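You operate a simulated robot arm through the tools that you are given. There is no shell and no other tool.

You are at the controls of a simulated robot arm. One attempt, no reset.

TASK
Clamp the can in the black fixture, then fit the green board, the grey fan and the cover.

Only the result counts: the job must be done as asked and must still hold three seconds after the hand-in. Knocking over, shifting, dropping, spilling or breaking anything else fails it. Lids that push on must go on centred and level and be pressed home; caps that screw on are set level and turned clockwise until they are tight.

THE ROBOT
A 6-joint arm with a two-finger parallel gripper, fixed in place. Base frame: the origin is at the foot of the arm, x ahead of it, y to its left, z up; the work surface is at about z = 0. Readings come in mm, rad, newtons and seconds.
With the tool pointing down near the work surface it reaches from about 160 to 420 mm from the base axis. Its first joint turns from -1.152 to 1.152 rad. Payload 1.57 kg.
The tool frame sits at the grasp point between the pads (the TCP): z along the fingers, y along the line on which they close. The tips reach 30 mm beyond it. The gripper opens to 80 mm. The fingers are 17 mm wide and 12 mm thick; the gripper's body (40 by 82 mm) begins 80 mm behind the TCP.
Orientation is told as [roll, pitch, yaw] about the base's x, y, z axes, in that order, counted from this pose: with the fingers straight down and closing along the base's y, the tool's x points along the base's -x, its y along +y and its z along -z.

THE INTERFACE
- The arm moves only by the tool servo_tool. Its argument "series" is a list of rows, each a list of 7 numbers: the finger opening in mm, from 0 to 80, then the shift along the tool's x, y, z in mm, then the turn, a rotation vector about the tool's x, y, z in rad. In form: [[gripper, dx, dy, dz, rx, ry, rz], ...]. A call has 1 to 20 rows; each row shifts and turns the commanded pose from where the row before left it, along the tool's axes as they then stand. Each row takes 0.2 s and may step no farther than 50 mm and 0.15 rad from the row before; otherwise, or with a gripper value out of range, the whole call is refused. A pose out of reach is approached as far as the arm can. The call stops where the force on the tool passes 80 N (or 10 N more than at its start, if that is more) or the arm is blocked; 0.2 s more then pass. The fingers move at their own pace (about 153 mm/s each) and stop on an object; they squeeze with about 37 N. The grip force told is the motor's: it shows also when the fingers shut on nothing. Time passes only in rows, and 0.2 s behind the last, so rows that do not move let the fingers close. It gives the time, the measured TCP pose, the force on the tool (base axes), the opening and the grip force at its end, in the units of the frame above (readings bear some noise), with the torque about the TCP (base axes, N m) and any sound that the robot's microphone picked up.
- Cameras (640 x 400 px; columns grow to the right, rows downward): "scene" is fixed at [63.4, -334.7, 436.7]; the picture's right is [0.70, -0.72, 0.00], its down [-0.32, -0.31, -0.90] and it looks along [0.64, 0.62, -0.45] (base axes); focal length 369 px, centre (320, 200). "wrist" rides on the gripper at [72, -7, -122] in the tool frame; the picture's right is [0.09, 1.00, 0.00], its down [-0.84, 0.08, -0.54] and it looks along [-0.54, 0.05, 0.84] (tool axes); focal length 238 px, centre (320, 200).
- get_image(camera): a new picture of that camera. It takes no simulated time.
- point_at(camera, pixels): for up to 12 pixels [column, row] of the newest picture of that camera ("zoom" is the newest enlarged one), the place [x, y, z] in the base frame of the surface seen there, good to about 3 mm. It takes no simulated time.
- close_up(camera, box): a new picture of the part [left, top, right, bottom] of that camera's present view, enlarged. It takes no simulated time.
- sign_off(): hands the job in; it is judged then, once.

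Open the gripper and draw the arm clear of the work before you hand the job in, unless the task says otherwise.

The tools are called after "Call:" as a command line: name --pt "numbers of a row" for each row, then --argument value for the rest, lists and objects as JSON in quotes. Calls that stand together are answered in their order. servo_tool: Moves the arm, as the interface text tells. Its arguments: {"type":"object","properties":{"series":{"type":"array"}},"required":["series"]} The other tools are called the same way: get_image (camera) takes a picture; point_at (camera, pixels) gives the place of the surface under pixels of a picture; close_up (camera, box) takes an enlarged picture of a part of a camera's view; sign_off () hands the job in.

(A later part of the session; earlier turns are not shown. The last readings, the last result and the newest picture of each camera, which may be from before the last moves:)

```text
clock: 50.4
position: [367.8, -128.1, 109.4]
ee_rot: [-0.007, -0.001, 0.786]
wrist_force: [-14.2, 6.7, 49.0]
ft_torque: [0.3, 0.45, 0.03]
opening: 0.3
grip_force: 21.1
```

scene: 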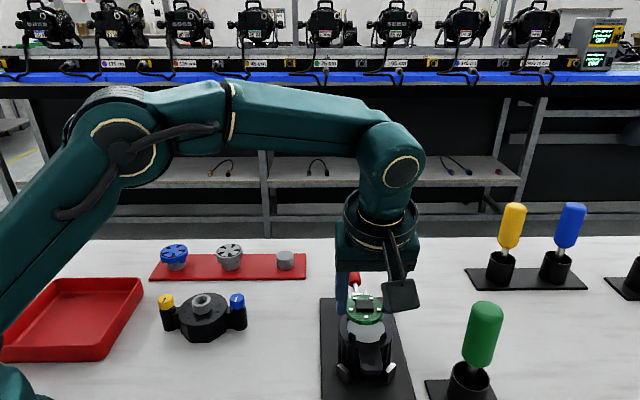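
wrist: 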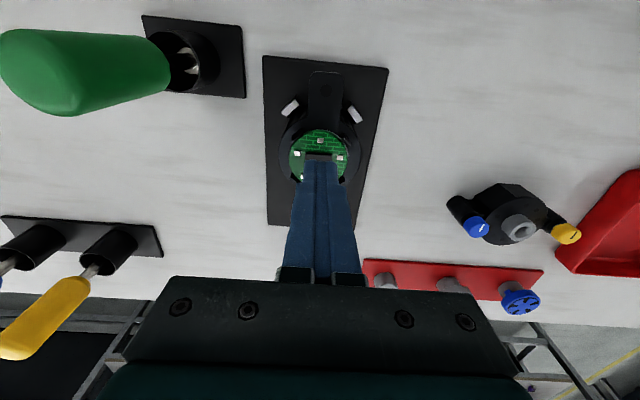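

The board is firmly seated (49 N, no further travel). Now lifting, tilting back to 0.3 rad and going to the grey fan at about (362,193).

Call:
servo_tool --pt "0 0 0 -20 0 0 0" --pt "0 0 0 -22 0 0 0" --pt "20 0 0 0 0 -0.1013 0" --pt "40 0 0 0 0 -0.1013 0" --pt "80 0 0 0 0 -0.1013 0" --pt "80 -28.4 33.1 11.9 0 0 0" --pt "80 -28.4 33.1 11.9 0 0 0" --pt "80 -28.4 33.1 11.9 0 0 0" --pt "80 -28.4 33.1 11.9 0 0 0" --pt "80 -28.4 33.1 11.9 0 0 0" --pt "80 -28.4 33.1 11.9 0 0 0" --pt "80 -28.4 33.1 11.9 0 0 0" --pt "80 0 0 0 0 0 0"

Call:
get_image --camera "wrist"

Call:
close_up --camera "wrist" --box '[230, 80, 410, 210]'

Call:
close_up --camera "scene" --box '[335, 290, 395, 345]'

```text
clock: 53.2
position: [356.2, 190.8, 133.1]
ee_rot: [-0.004, -0.306, 0.785]
wrist_force: [0.6, 0.1, 0.0]
ft_torque: [0.0, 0.02, 0.03]
opening: 79.8
grip_force: 0.1
```

```text
taken
```

wrist: 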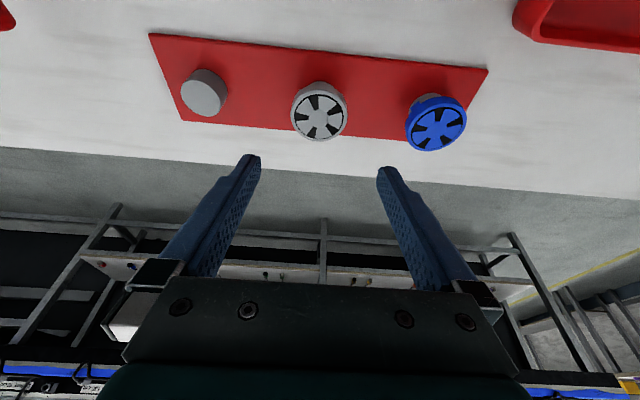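

```text
3.08 times, centred on (320, 145) of wrist
```

zoom: 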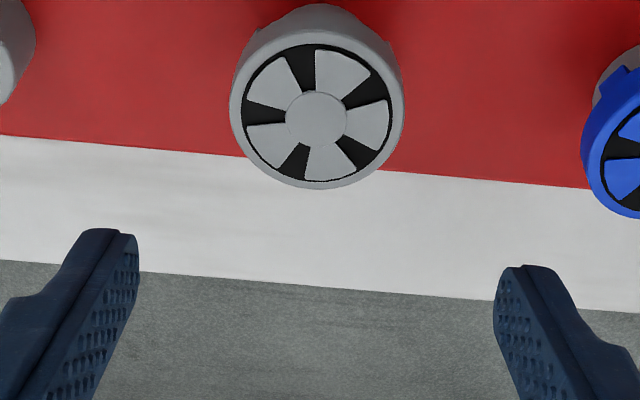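

```text
7.27 times, centred on (365, 318) of scene
```

zoom: 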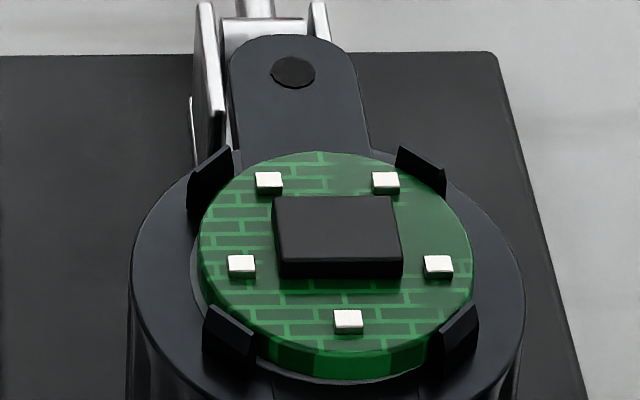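

Fan hub at (319,119); computed centre u≈394, v≈120. Shifting 3 mm and descending straight down in stages.

Call:
servo_tool --pt "80 6.8 -3 21.4 0 0 0" --pt "80 6.8 0 21.4 0 0 0" --pt "80 4 0 12.9 0 0 0" --pt "80 0 0 0 0 0 0"

Call:
get_image --camera "wrist"

Call:
close_up --camera "wrist" --box '[230, 90, 410, 220]'

Call:
close_up --camera "scene" --box '[190, 210, 270, 290]'

```text
clock: 54.2
position: [357.2, 184.7, 69.9]
ee_rot: [-0.004, -0.303, 0.786]
wrist_force: [-0.1, -0.1, 0.4]
ft_torque: [0.0, 0.02, -0.02]
opening: 79.7
grip_force: 0.0
```

```text
taken
```

wrist: 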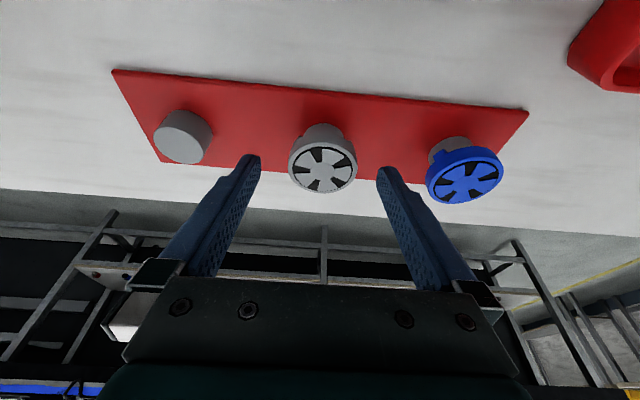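

```text
3.08 times, centred on (320, 155) of wrist
```

zoom: 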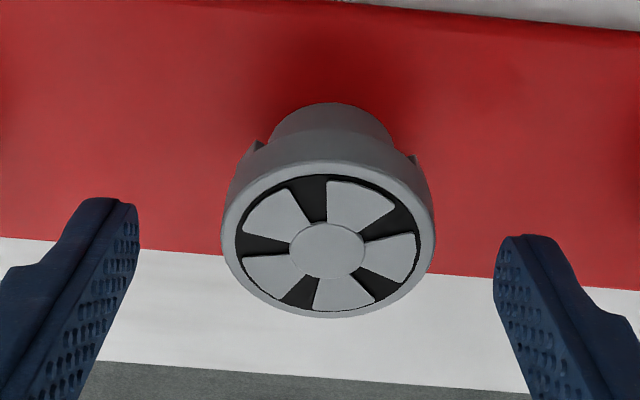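

```text
5.00 times, centred on (230, 250) of scene
```

zoom: 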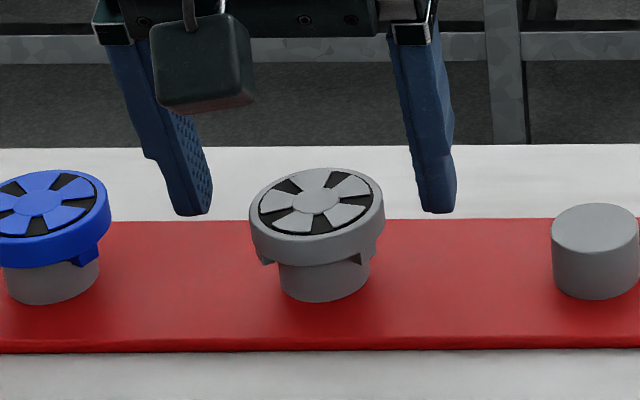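

Fan centre refined: shift 1.4 mm and 3 mm outward, then down to grasp height.

Call:
servo_tool --pt "80 -0.2 1.4 5 0 0 0" --pt "80 0 0 4.8 0 0 0" --pt "80 0 0 0 0 0 0"

Call:
close_up --camera "wrist" --box '[230, 90, 410, 220]'

Call:
close_up --camera "scene" --box '[190, 210, 270, 290]'

```text
clock: 55.0
position: [358.4, 188.0, 60.4]
ee_rot: [-0.003, -0.305, 0.786]
wrist_force: [-0.7, -0.4, 0.0]
ft_torque: [0.02, -0.01, 0.04]
opening: 80.3
grip_force: 0.2
```

```text
3.08 times, centred on (320, 155) of wrist
```

zoom: 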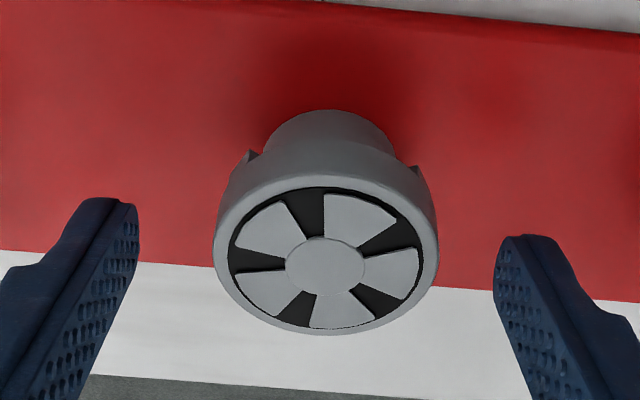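

```text
5.00 times, centred on (230, 250) of scene
```

zoom: 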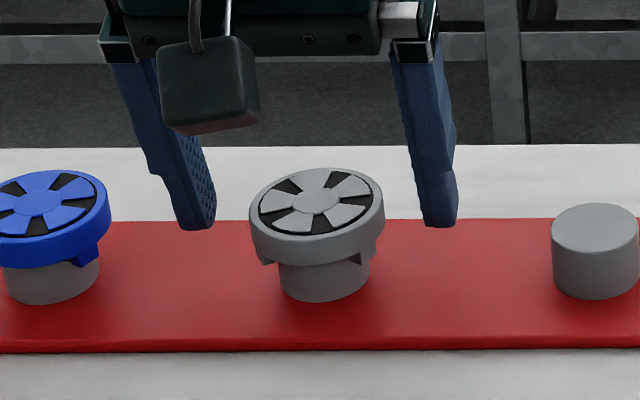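

Aligned in both views; closing on the fan's skirt.

Call:
servo_tool --pt "60 0 0.3 0 0 0 0" --pt "56 0 0 0 0 0 0" --pt "52 0 0 0 0 0 0" --pt "48 0 0 0 0 0 0" --pt "40 0 0 0 0 0 0" --pt "40 0 0 0 0 0 0"

Call:
close_up --camera "wrist" --box '[230, 90, 410, 220]'

Call:
close_up --camera "scene" --box '[190, 210, 270, 290]'

```text
clock: 56.4
position: [358.9, 187.5, 61.1]
ee_rot: [-0.004, -0.303, 0.784]
wrist_force: [-0.1, 1.1, 1.5]
ft_torque: [0.02, 0.0, -0.01]
opening: 48.0
grip_force: 37.2
```

```text
3.08 times, centred on (320, 155) of wrist
```

zoom: 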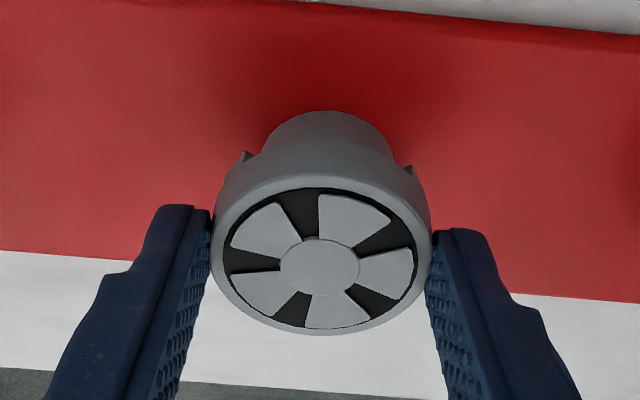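

```text
5.00 times, centred on (230, 250) of scene
```

zoom: 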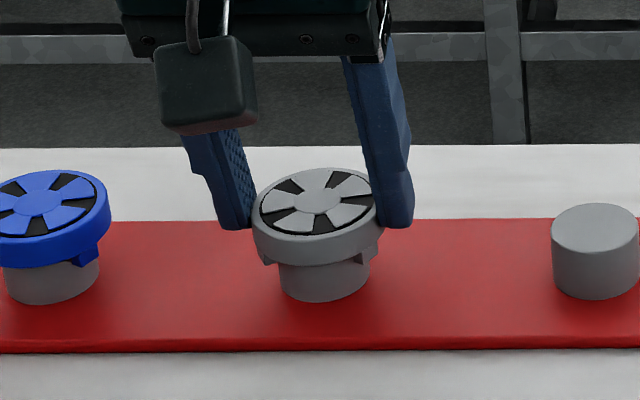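

The fan is gripped (48.0 mm). I'll lift it and bring it closer to the scene camera to study its lugs before fitting.

Call:
servo_tool --pt "40 -1.5 0 -4.8 0 0 0" --pt "40 -3 0 -9.5 0 0 0" --pt "40 -6 0 -19 0 0 0" --pt "40 -6 0 -19 0 0 0" --pt "40 -4.5 0 -14.5 0 0 0" --pt "40 12.6 -9.5 -11.4 0 0 0" --pt "40 25.3 -19.1 -22.9 0 0 0" --pt "40 25.3 -19.1 -22.9 0 0 0" --pt "40 25.3 -19.1 -22.9 0 0 0" --pt "40 25.3 -19.1 -22.9 0 0 0" --pt "40 25.3 -19.1 -22.9 0 0 0" --pt "40 25.3 -19.1 -22.9 0 0 0" --pt "40 12.6 -9.5 -11.4 0 0 0" --pt "40 0 0 0 0 0 0"

Call:
get_image --camera "scene"

Call:
get_image --camera "wrist"

```text
clock: 59.4
position: [301.3, -58.1, 234.3]
ee_rot: [-0.003, -0.303, 0.788]
wrist_force: [-0.6, -0.7, -0.1]
ft_torque: [0.01, 0.0, -0.07]
opening: 48.2
grip_force: 36.4
```

```text
taken
```

scene: 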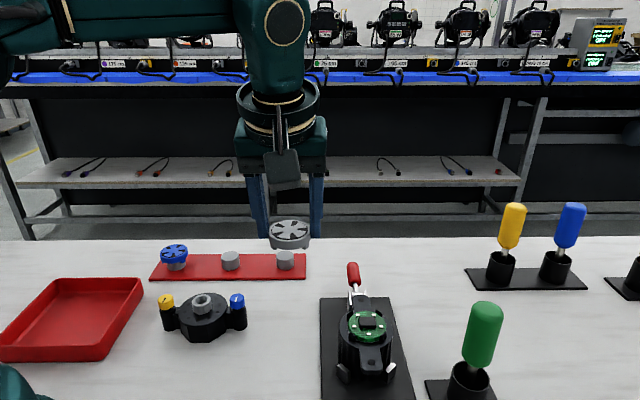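

```text
taken
```

wrist: 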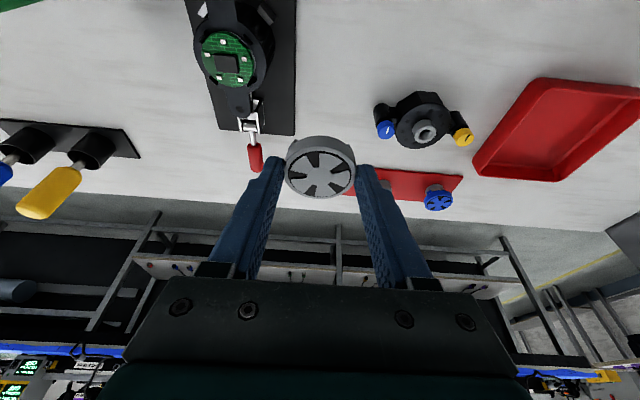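

Zooming at the fan (289,235) in the scene and its side in the wrist view, plus the prongs from the wrist.

Call:
close_up --camera "scene" --box '[262, 210, 317, 258]'

Call:
close_up --camera "wrist" --box '[275, 120, 365, 205]'

Call:
close_up --camera "wrist" --box '[185, 15, 285, 105]'

```text
8.33 times, centred on (290, 234) of scene
```

zoom: 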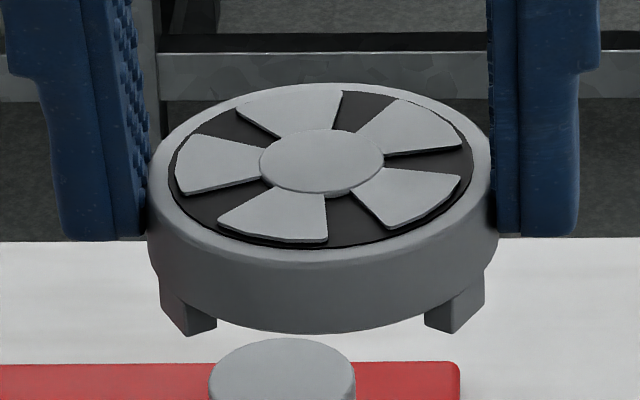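

```text
4.71 times, centred on (320, 162) of wrist
```

zoom: 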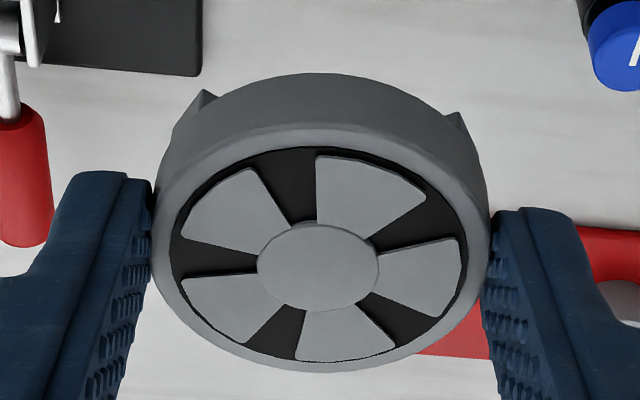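

```text
4.44 times, centred on (235, 60) of wrist
```

zoom: 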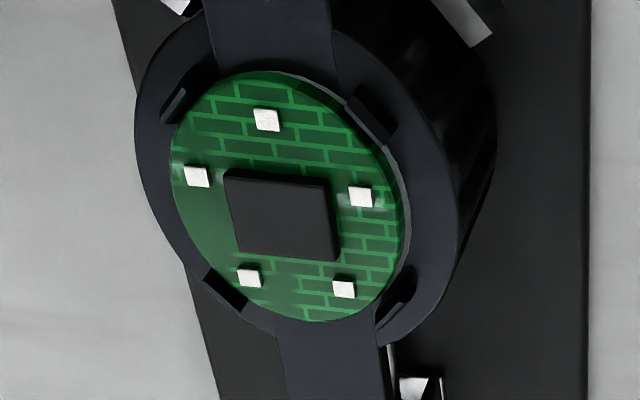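

The feet hang below the skirt at ±x/±y. I'll raise the fan nearer to the scene camera to see the feet's profile from the side.

Call:
servo_tool --pt "40 18.1 4.6 -39.2 0 0 0" --pt "40 18.1 4.6 -39.2 0 0 0" --pt "40 18.1 4.6 -39.2 0 0 0" --pt "40 0 0 0 0 0 0"

Call:
get_image --camera "scene"

```text
clock: 60.4
position: [227.8, -110.5, 325.4]
ee_rot: [-0.005, -0.302, 0.787]
wrist_force: [-0.1, 0.2, -1.2]
ft_torque: [0.01, -0.03, -0.02]
opening: 47.9
grip_force: 37.1
out of reach, approached as far as the arm can: row 3
```

```text
taken
```

scene: 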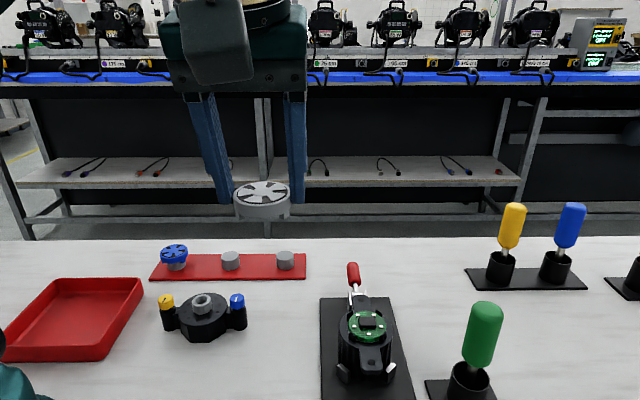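

Call:
close_up --camera "scene" --box '[227, 170, 297, 230]'

Call:
close_up --camera "scene" --box '[340, 305, 370, 345]'

Call:
close_up --camera "scene" --box '[365, 305, 395, 345]'

```text
6.67 times, centred on (262, 200) of scene
```

zoom: 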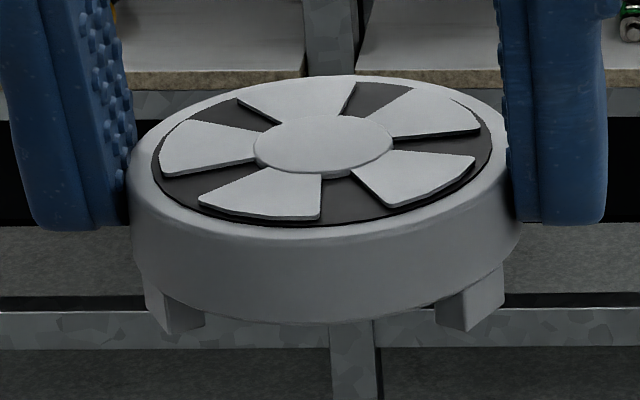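

```text
10.00 times, centred on (355, 325) of scene
```

zoom: 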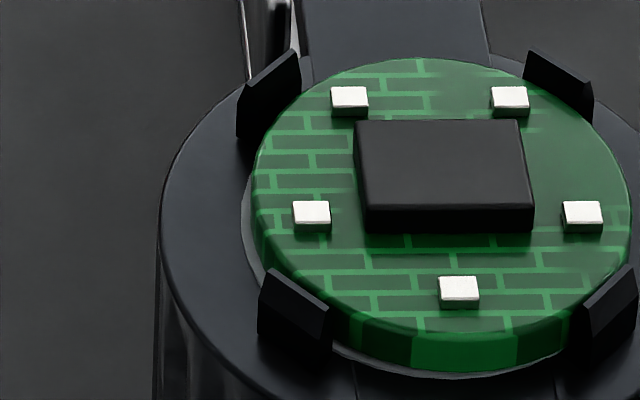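

```text
10.00 times, centred on (380, 325) of scene
```

zoom: 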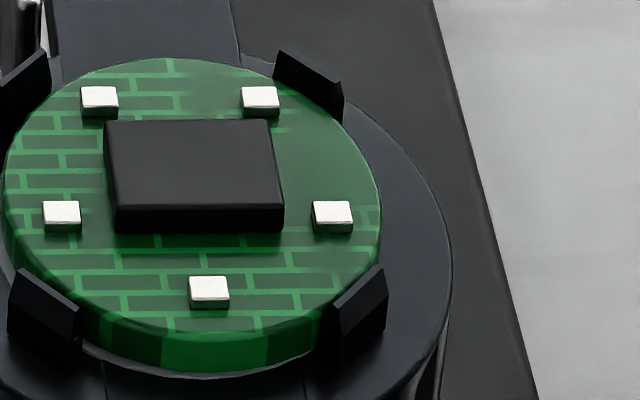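

I want to see the fan's underside: I'll lower slightly and tilt the tool the other way so the fan's bottom turns toward the scene camera.

Call:
servo_tool --pt "40 12 0 38 0 0 0" --pt "40 8 0 25 0 0.15 0" --pt "40 0 0 0 0 0.15 0" --pt "40 0 0 0 0 0.15 0" --pt "40 0 0 0 0 0.15 0" --pt "40 0 0 0 0 0.15 0" --pt "40 0 0 0 0 0.15 0" --pt "40 0 0 0 0 0.15 0" --pt "40 0 0 0 0 0.15 0" --pt "40 0 0 0 0 0 0"

Call:
get_image --camera "scene"

```text
clock: 62.6
position: [219.6, -114.6, 245.6]
ee_rot: [-0.006, 0.899, 0.78]
wrist_force: [-0.8, 0.9, 0.1]
ft_torque: [0.0, -0.01, 0.02]
opening: 48.0
grip_force: 36.8
out of reach, approached as far as the arm can: row 8, 9
```

```text
taken
```

scene: 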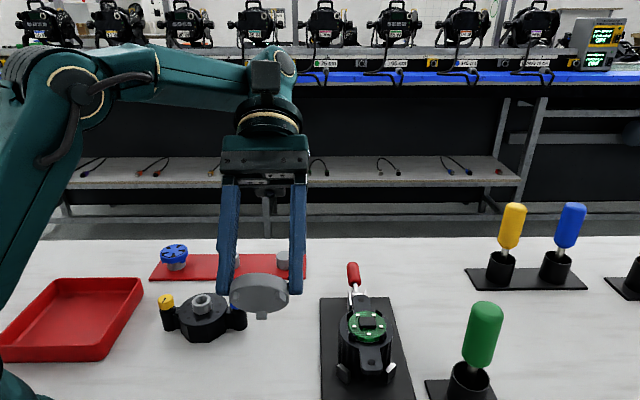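

Now the fan's bottom faces the camera at (258,292); zooming in.

Call:
close_up --camera "scene" --box '[222, 265, 302, 325]'

Call:
close_up --camera "scene" --box '[245, 295, 285, 325]'

```text
6.67 times, centred on (262, 295) of scene
```

zoom: 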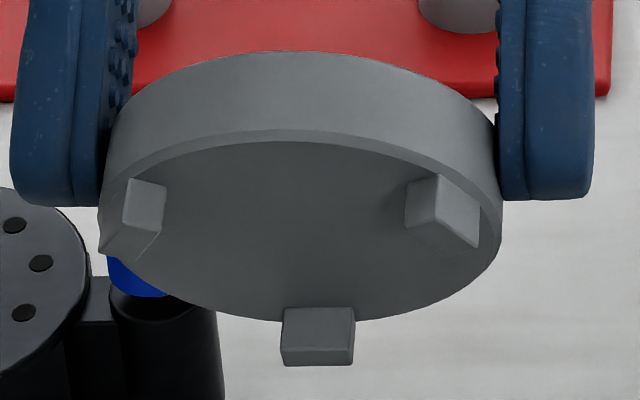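

```text
13.33 times, centred on (265, 310) of scene
```

zoom: 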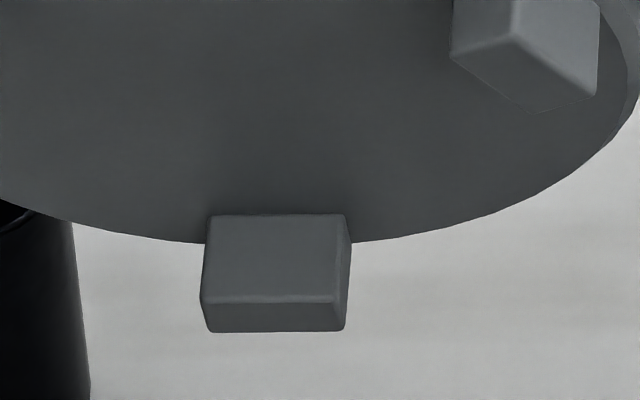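

The underside shows three short legs (r≈21–24, ~6 mm tall) on a flat bottom, so the fan simply stands on the board inside the prongs, clearing the chip. Restoring the 0.3 rad tilt.

Call:
servo_tool --pt "40 0 0 0 0 -0.15 0" --pt "40 0 0 0 0 -0.15 0" --pt "40 0 0 0 0 -0.15 0" --pt "40 0 0 0 0 -0.15 0" --pt "40 0 0 0 0 -0.15 0" --pt "40 0 0 0 0 -0.15 0" --pt "40 0 0 0 0 -0.15 0" --pt "40 0 0 0 0 -0.15 0" --pt "40 0 0 0 0 0 0"

Call:
get_image --camera "wrist"

Call:
close_up --camera "wrist" --box '[230, 90, 410, 220]'

```text
clock: 64.6
position: [219.8, -115.2, 246.1]
ee_rot: [-0.003, -0.305, 0.788]
wrist_force: [-0.6, -0.4, 0.5]
ft_torque: [-0.01, -0.01, 0.01]
opening: 48.0
grip_force: 36.4
```

```text
taken
```

wrist: 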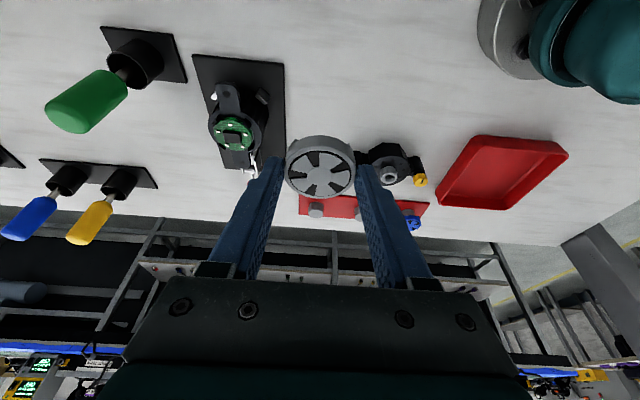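

```text
3.08 times, centred on (320, 155) of wrist
```

zoom: 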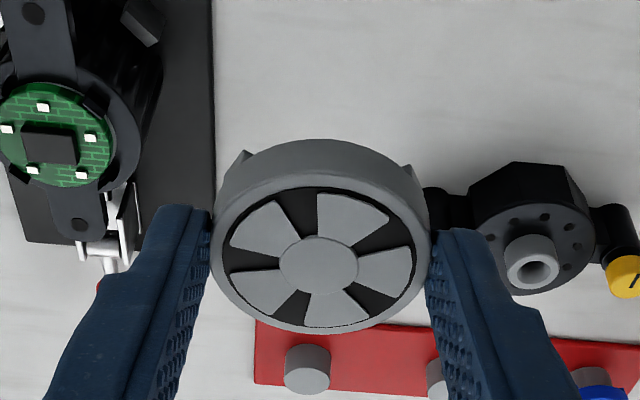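

The fan is unchanged in the grip. Moving to hover above the can at z≈140.

Call:
servo_tool --pt "40 -10.4 -22.8 25.5 0 0 0" --pt "40 -10.4 -22.8 25.5 0 0 0" --pt "40 -10.4 -22.8 25.5 0 0 0" --pt "40 -10.4 -22.8 25.5 0 0 0" --pt "40 -10.2 -22.9 25.3 0 0 0" --pt "40 0 0 0 0 0 0"

Call:
get_image --camera "wrist"

Call:
close_up --camera "wrist" --box '[250, 80, 390, 210]'

Call:
close_up --camera "scene" --box '[330, 260, 400, 350]'

```text
clock: 66.0
position: [361.2, -135.6, 140.2]
ee_rot: [-0.003, -0.304, 0.786]
wrist_force: [-0.5, 0.9, -0.4]
ft_torque: [0.03, 0.01, 0.0]
opening: 48.0
grip_force: 37.2
```

```text
taken
```

wrist: 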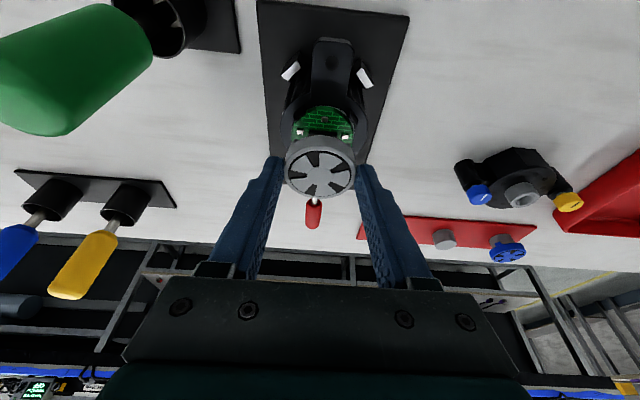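

```text
3.08 times, centred on (320, 145) of wrist
```

zoom: 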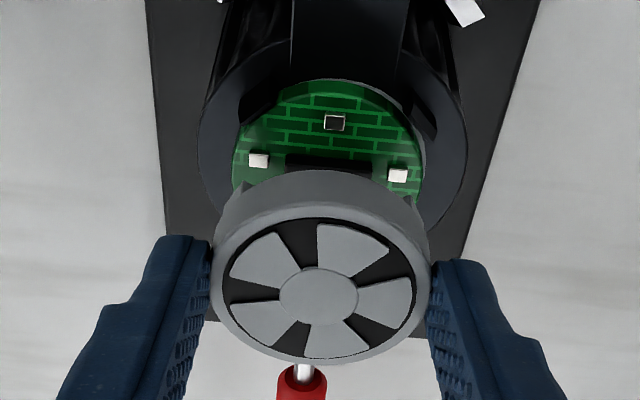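

```text
4.44 times, centred on (365, 305) of scene
```

zoom: 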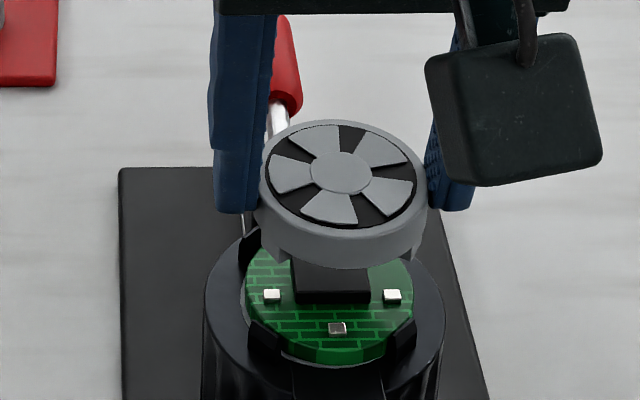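

Relative to the can the fan should shift about +1.2 mm in u and −1.4 mm in v. Doing so and descending to ~5 mm above the prong tops.

Call:
servo_tool --pt "40 -1.1 1.4 0.4 0 0 0" --pt "40 3 0 9.5 0 0 0" --pt "40 3 0 9.5 0 0 0" --pt "40 0 0 0 0 0 0"

Call:
get_image --camera "wrist"

Call:
close_up --camera "wrist" --box '[250, 90, 390, 220]'

Call:
close_up --camera "scene" --box '[335, 280, 400, 350]'

```text
clock: 67.0
position: [361.5, -132.0, 119.2]
ee_rot: [-0.004, -0.304, 0.787]
wrist_force: [0.0, -0.5, -0.1]
ft_torque: [-0.01, 0.0, -0.01]
opening: 48.0
grip_force: 37.2
```

```text
taken
```

wrist: 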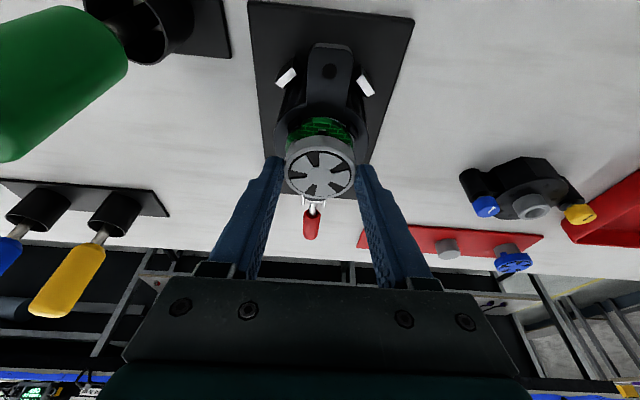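

```text
3.08 times, centred on (320, 155) of wrist
```

zoom: 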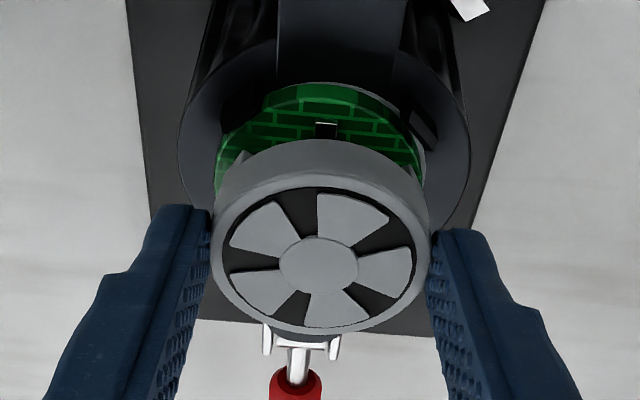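

```text
5.71 times, centred on (368, 315) of scene
```

zoom: 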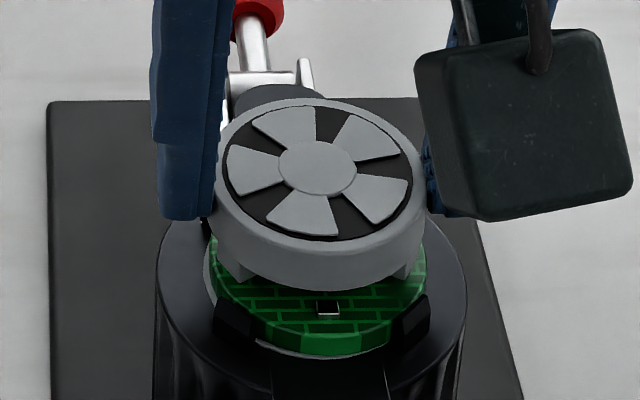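

Checking the fore-aft (u) alignment more precisely with a tighter zoom.

Call:
close_up --camera "wrist" --box '[280, 110, 360, 160]'

Call:
point_at --camera "zoom" --pixels '[[330, 70], [330, 130], [330, 100], [330, 60], [330, 230], [330, 320], [150, 100], [500, 110]]'

Call:
close_up --camera "scene" --box '[345, 315, 390, 350]'

```text
8.00 times, centred on (320, 135) of wrist
```

zoom: 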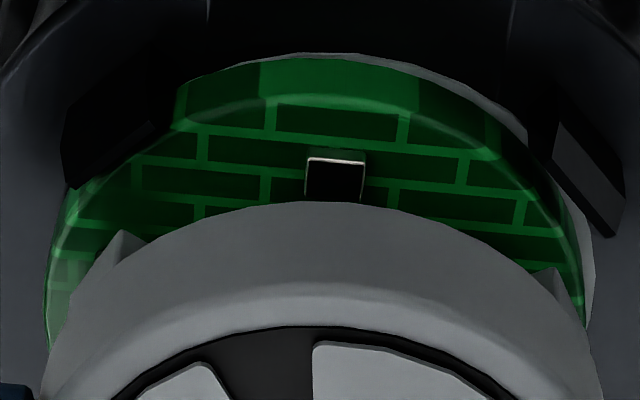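

```text
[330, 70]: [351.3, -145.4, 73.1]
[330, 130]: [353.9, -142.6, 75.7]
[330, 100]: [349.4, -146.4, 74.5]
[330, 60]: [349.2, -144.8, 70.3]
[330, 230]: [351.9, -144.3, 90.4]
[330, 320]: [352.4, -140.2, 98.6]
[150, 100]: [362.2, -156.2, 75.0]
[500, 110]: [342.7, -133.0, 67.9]
```

```text
11.43 times, centred on (368, 332) of scene
```

zoom: 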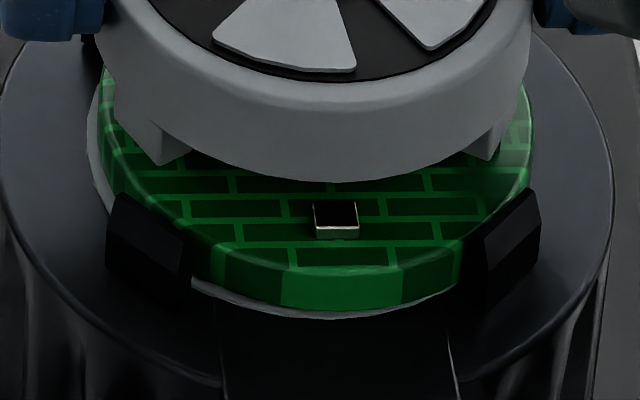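

The fan is ~2.3 mm too far in +u relative to the can centre. Correcting and lowering 3 mm.

Call:
servo_tool --pt "40 2.2 -0.4 -0.7 0 0 0" --pt "40 0.9 0 2.86 0 0 0" --pt "40 0 0 0 0 0 0"

Call:
get_image --camera "wrist"

Call:
close_up --camera "wrist" --box '[280, 110, 360, 160]'

Call:
point_at --camera "zoom" --pixels '[[330, 50], [330, 70], [330, 230], [330, 250], [330, 280], [330, 60]]'

Call:
close_up --camera "scene" --box '[340, 305, 395, 350]'

```text
clock: 67.8
position: [361.1, -133.8, 117.2]
ee_rot: [-0.003, -0.304, 0.784]
wrist_force: [-0.2, 0.5, 0.2]
ft_torque: [-0.02, -0.03, -0.02]
opening: 48.1
grip_force: 37.0
```

```text
taken
```

wrist: 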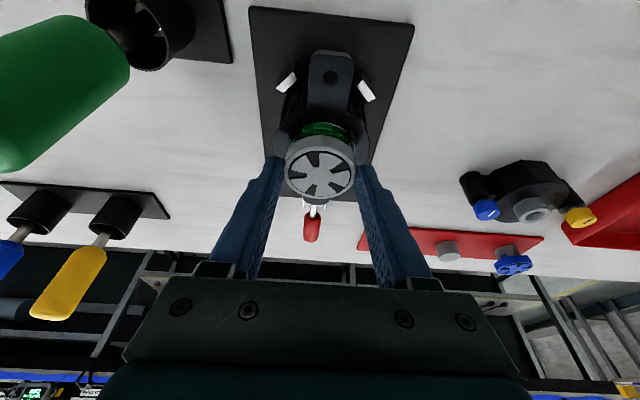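

```text
8.00 times, centred on (320, 135) of wrist
```

zoom: 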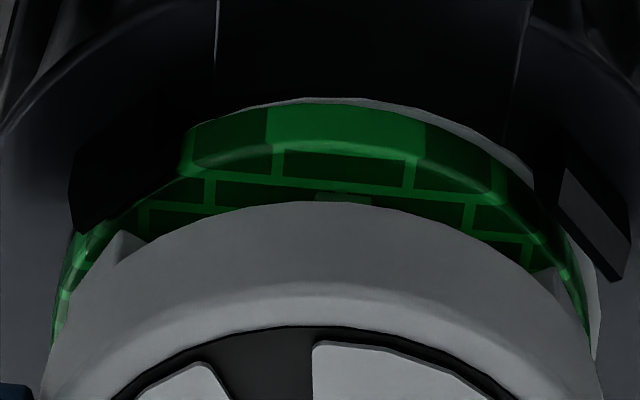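

```text
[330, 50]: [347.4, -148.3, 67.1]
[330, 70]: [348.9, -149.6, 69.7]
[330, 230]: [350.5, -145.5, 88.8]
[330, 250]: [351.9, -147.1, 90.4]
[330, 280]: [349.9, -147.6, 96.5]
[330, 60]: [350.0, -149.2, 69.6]
```

```text
8.89 times, centred on (368, 328) of scene
```

zoom: 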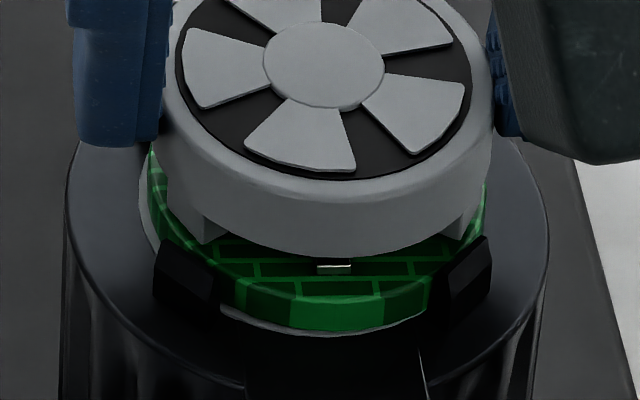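

Both cameras now suggest the fan is ~1.5 mm short in u; correcting +1.0 mm and rechecking.

Call:
servo_tool --pt "40 -0.95 0 0.3 0 0 0" --pt "40 0 0 0 0 0 0"

Call:
close_up --camera "wrist" --box '[280, 110, 360, 160]'

Call:
close_up --camera "scene" --box '[340, 305, 395, 350]'

```text
clock: 68.4
position: [361.5, -133.9, 116.6]
ee_rot: [-0.004, -0.305, 0.787]
wrist_force: [0.5, -0.1, 0.1]
ft_torque: [0.01, 0.01, 0.01]
opening: 48.0
grip_force: 37.0
```

```text
8.00 times, centred on (320, 135) of wrist
```

zoom: 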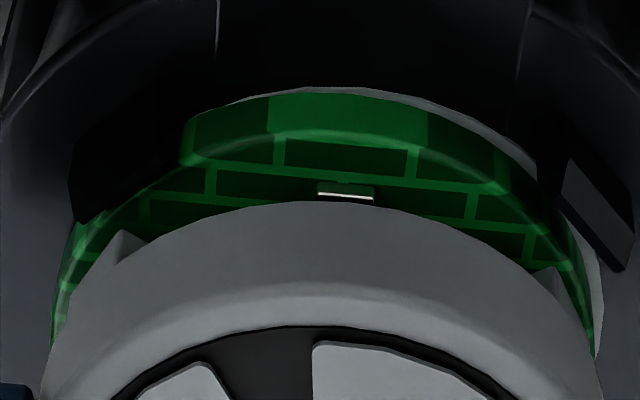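

```text
8.89 times, centred on (368, 328) of scene
```

zoom: 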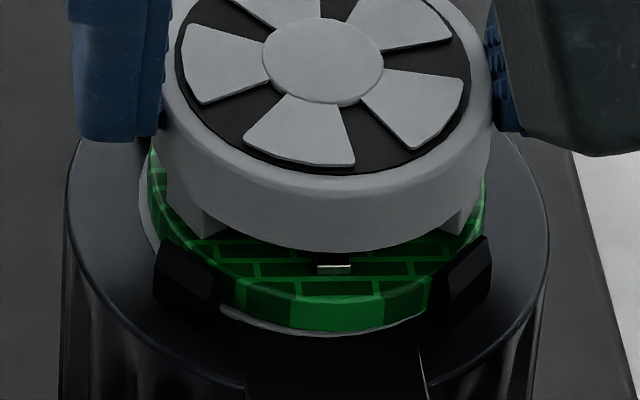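

Lowering the fan in 1 mm steps while watching forces.

Call:
servo_tool --pt "40 0.3 0 0.95 0 0 0" --pt "40 0.3 0 0.95 0 0 0" --pt "40 0.15 0 0.5 0 0 0" --pt "40 0 0 0 0 0 0"

Call:
close_up --camera "scene" --box '[340, 305, 395, 350]'

```text
clock: 69.4
position: [361.3, -135.6, 115.9]
ee_rot: [-0.004, -0.304, 0.784]
wrist_force: [-0.8, -0.6, -0.6]
ft_torque: [0.0, 0.02, -0.04]
opening: 48.0
grip_force: 36.7
```

```text
8.89 times, centred on (368, 328) of scene
```

zoom: 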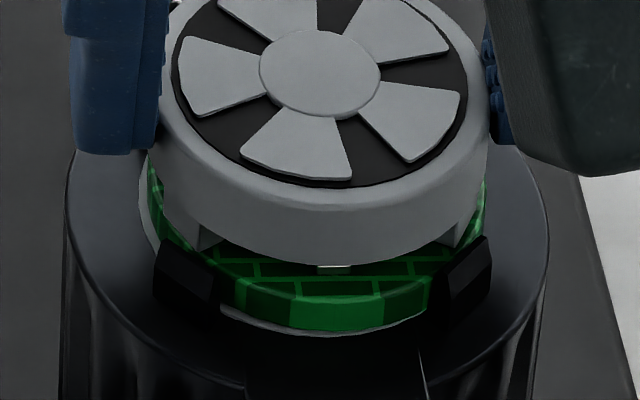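

No contact yet. Continuing down by 2 mm.

Call:
servo_tool --pt "40 0.3 0 0.95 0 0 0" --pt "40 0.3 0 0.95 0 0 0" --pt "40 0 0 0 0 0 0"

Call:
close_up --camera "scene" --box '[340, 305, 395, 350]'

Call:
close_up --camera "wrist" --box '[280, 120, 360, 170]'

```text
clock: 70.2
position: [360.8, -134.6, 114.6]
ee_rot: [-0.004, -0.304, 0.788]
wrist_force: [-3.3, -3.2, 16.1]
ft_torque: [0.05, 0.16, -0.03]
opening: 47.9
grip_force: 36.5
```

```text
8.89 times, centred on (368, 328) of scene
```

zoom: 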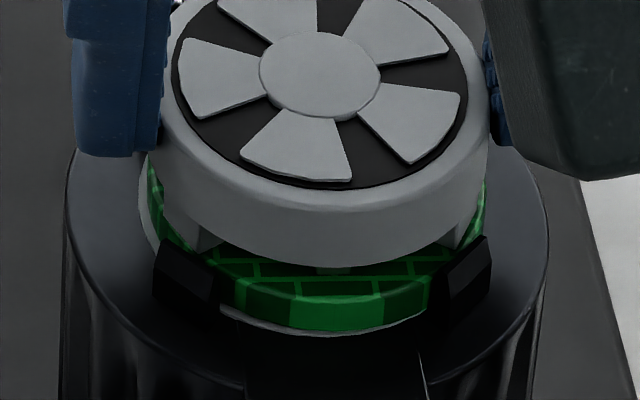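

```text
8.00 times, centred on (320, 145) of wrist
```

zoom: 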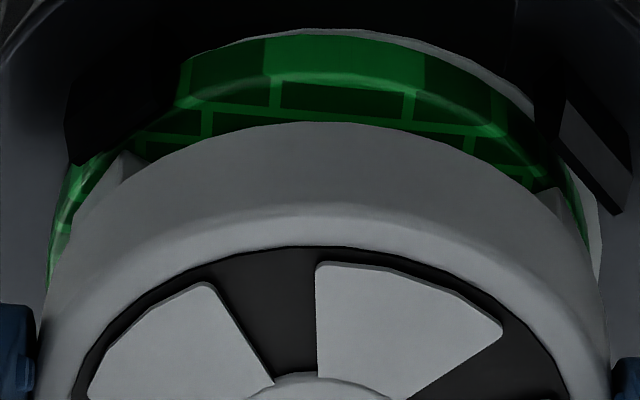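

Contact with 16 N at z≈114. Checking the fan's height by points on its top.

Call:
close_up --camera "scene" --box '[340, 300, 395, 345]'

Call:
point_at --camera "zoom" --pixels '[[320, 110], [300, 100], [340, 120], [320, 130], [230, 120], [410, 180], [300, 190], [290, 330], [320, 330], [350, 330], [260, 320], [390, 320]]'

```text
8.89 times, centred on (368, 322) of scene
```

zoom: 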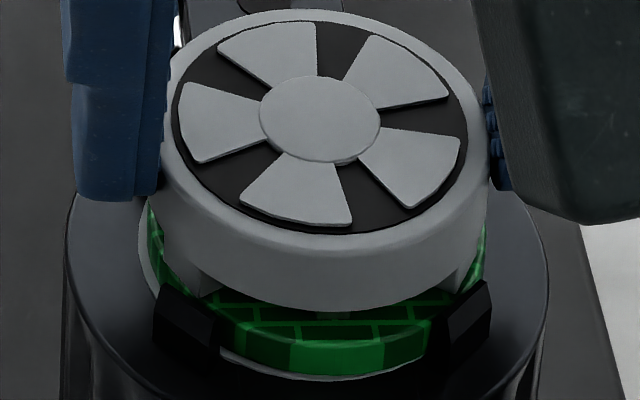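

```text
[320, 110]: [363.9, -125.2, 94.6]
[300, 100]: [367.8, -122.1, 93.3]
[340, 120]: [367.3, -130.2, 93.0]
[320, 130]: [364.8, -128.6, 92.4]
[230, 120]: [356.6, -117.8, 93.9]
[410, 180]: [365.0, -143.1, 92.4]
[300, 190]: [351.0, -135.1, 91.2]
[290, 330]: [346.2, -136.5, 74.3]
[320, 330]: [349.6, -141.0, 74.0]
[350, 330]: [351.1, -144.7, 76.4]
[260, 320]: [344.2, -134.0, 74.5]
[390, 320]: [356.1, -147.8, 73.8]
```

Hub top is z≈93, exactly board + fan height, centred at (366,-127) — the legs stand on the board. Releasing and lifting off.

Call:
servo_tool --pt "40 -0.3 0 -0.9 0 0 0" --pt "60 0 0 0 0 0 0" --pt "80 0 0 0 0 0 0" --pt "80 -6 0 -19.1 0 0 0" --pt "80 -6 0 -19.1 0 0 0" --pt "80 -6 0 -19.1 0 0 0" --pt "80 0 0 0 0 0 0"

Call:
get_image --camera "wrist"

Call:
close_up --camera "wrist" --box '[260, 60, 380, 180]'

Call:
close_up --camera "scene" --box '[335, 290, 400, 350]'

```text
clock: 71.8
position: [360.7, -132.6, 176.5]
ee_rot: [-0.003, -0.304, 0.786]
wrist_force: [-0.4, 0.0, -0.2]
ft_torque: [0.02, -0.03, 0.02]
opening: 80.0
grip_force: 0.1
```

```text
taken
```

wrist: 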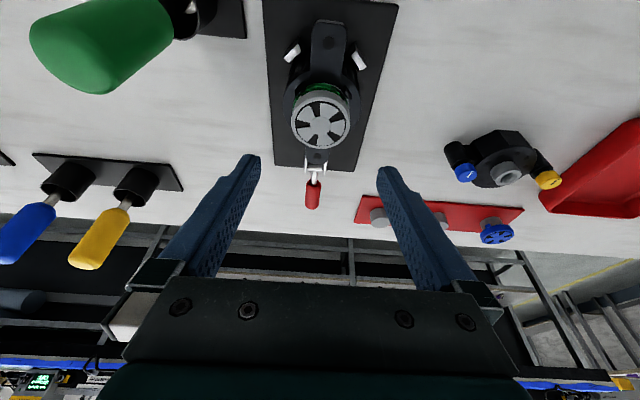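

```text
3.33 times, centred on (320, 120) of wrist
```

zoom: 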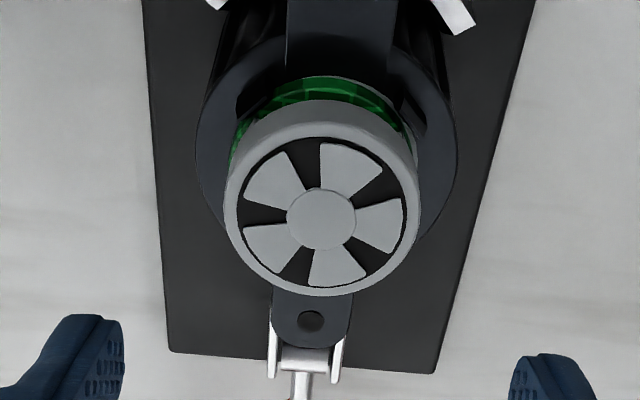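

```text
6.67 times, centred on (368, 320) of scene
```

zoom: 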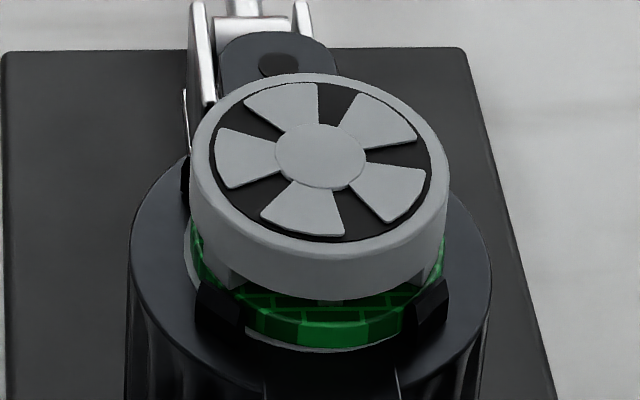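

The fan stands squarely inside the prongs. Now the cover: its ears lie along v while the can's lie along u, so it needs a 90° turn; I'll grip its central tube. First reposition to yaw −45°, tilt 0.2, above the cover.

Call:
servo_tool --pt "80 0 0 -10 0 0.104 0" --pt "60 0 0 0 0.02837 0 0.14" --pt "50 0 0 0 0.02837 0 0.14" --pt "40 0 0 0 0.02837 0 0.14" --pt "40 0 0 0 0.02837 0 0.14" --pt "40 0 0 0 0.02837 0 0.14" --pt "40 0 0 0 0.02837 0 0.14" --pt "40 0 0 0 0.02837 0 0.14" --pt "40 0 0 0 0.02837 0 0.14" --pt "40 0 0 0 0.02837 0 0.14" --pt "40 0 0 0 0.02837 0 0.14" --pt "40 0 0 0 0.02837 0 0.14" --pt "40 0 0 0 0 0 0"

Call:
servo_tool --pt "40 41.3 14 -2.3 0 0 0" --pt "40 41.3 14 -2.3 0 0 0" --pt "40 41.3 14 -2.3 0 0 0" --pt "40 41.3 14 -2.3 0 0 0" --pt "40 41.3 14 -2.3 0 0 0" --pt "40 41.3 14 -2.3 0 0 0" --pt "40 0 0 0 0 0 0"

Call:
get_image --camera "wrist"

Call:
close_up --camera "wrist" --box '[240, 60, 400, 200]'

```text
clock: 74.6
position: [359.1, -135.9, 183.3]
ee_rot: [-0.002, -0.204, -0.789]
wrist_force: [0.3, 0.0, 0.0]
ft_torque: [-0.03, -0.02, 0.01]
opening: 40.1
grip_force: 0.0
```

```text
clock: 76.2
position: [244.5, 100.9, 148.4]
ee_rot: [0.0, -0.203, -0.786]
wrist_force: [-0.8, 0.4, 0.4]
ft_torque: [0.01, -0.02, 0.03]
opening: 40.0
grip_force: 0.1
```

```text
taken
```

wrist: 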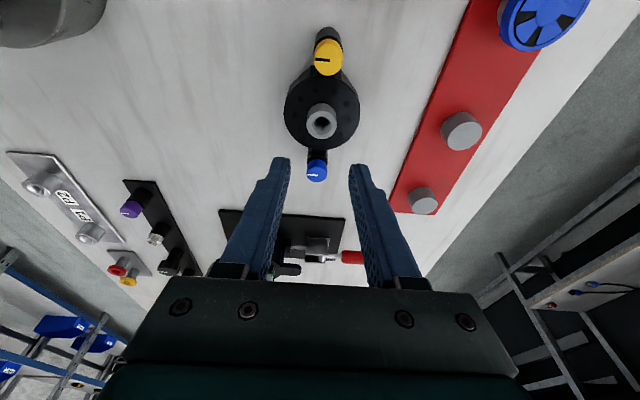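

```text
2.86 times, centred on (320, 130) of wrist
```

zoom: 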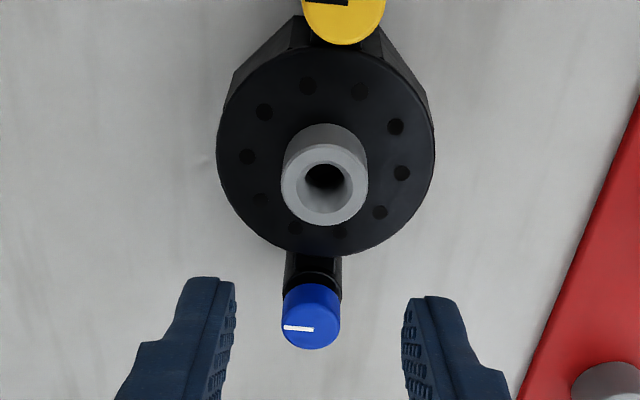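

Tube centre computed at (249.7,95.5), ~28 mm diameter. Descending over it with jaws at 52 mm, in stages.

Call:
servo_tool --pt "52 4 0 20 0 0 0" --pt "52 5 0 25 0 0 0" --pt "52 0 0 0 0 0 0"

Call:
get_image --camera "wrist"

Call:
close_up --camera "wrist" --box '[240, 80, 400, 220]'

Call:
point_at --camera "zoom" --pixels '[[320, 60], [200, 130], [430, 130], [315, 345], [330, 90]]'

```text
clock: 77.0
position: [245.7, 99.0, 99.8]
ee_rot: [-0.002, -0.205, -0.785]
wrist_force: [0.3, 0.5, -1.2]
ft_torque: [-0.03, -0.01, -0.04]
opening: 52.1
grip_force: 0.0
```

```text
taken
```

wrist: 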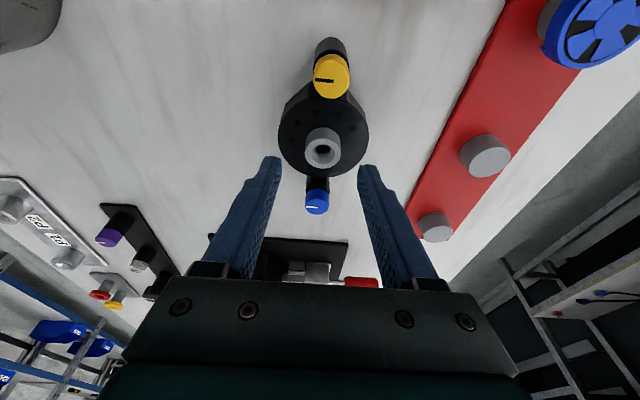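

```text
2.86 times, centred on (320, 150) of wrist
```

zoom: 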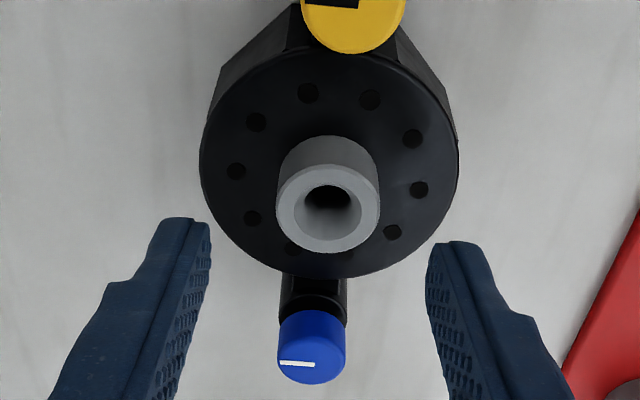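

```text
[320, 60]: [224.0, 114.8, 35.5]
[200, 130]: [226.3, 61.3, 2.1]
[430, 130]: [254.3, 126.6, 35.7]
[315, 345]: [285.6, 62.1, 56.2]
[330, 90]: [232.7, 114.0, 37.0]
```

Tube at (322,152); small correction (+0.8, +0.9 mm) and descending the last 30 mm.

Call:
servo_tool --pt "52 2.6 0.8 14.8 0 0 0" --pt "52 2.6 0 14.8 0 0 0" --pt "52 0 0 0 0 0 0"

Call:
close_up --camera "wrist" --box '[240, 90, 400, 230]'

Call:
close_up --camera "scene" --box '[150, 260, 260, 350]'

```text
clock: 77.8
position: [246.0, 100.5, 70.8]
ee_rot: [-0.001, -0.205, -0.787]
wrist_force: [-0.2, -0.5, 0.0]
ft_torque: [-0.01, -0.03, -0.02]
opening: 52.0
grip_force: 0.1
```

```text
2.86 times, centred on (320, 160) of wrist
```

zoom: 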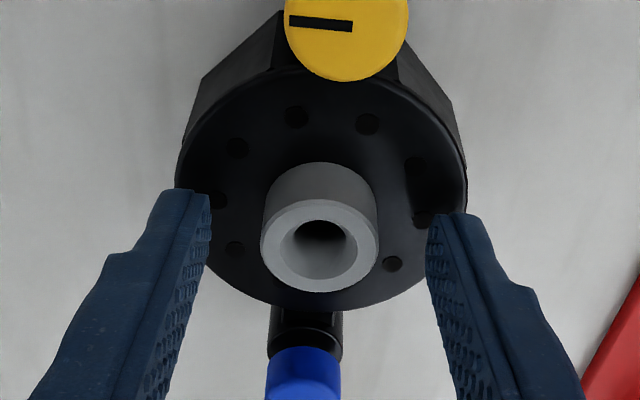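

```text
4.44 times, centred on (205, 305) of scene
```

zoom: 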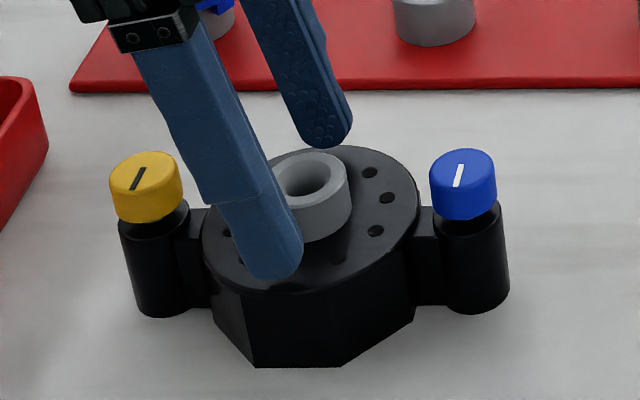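

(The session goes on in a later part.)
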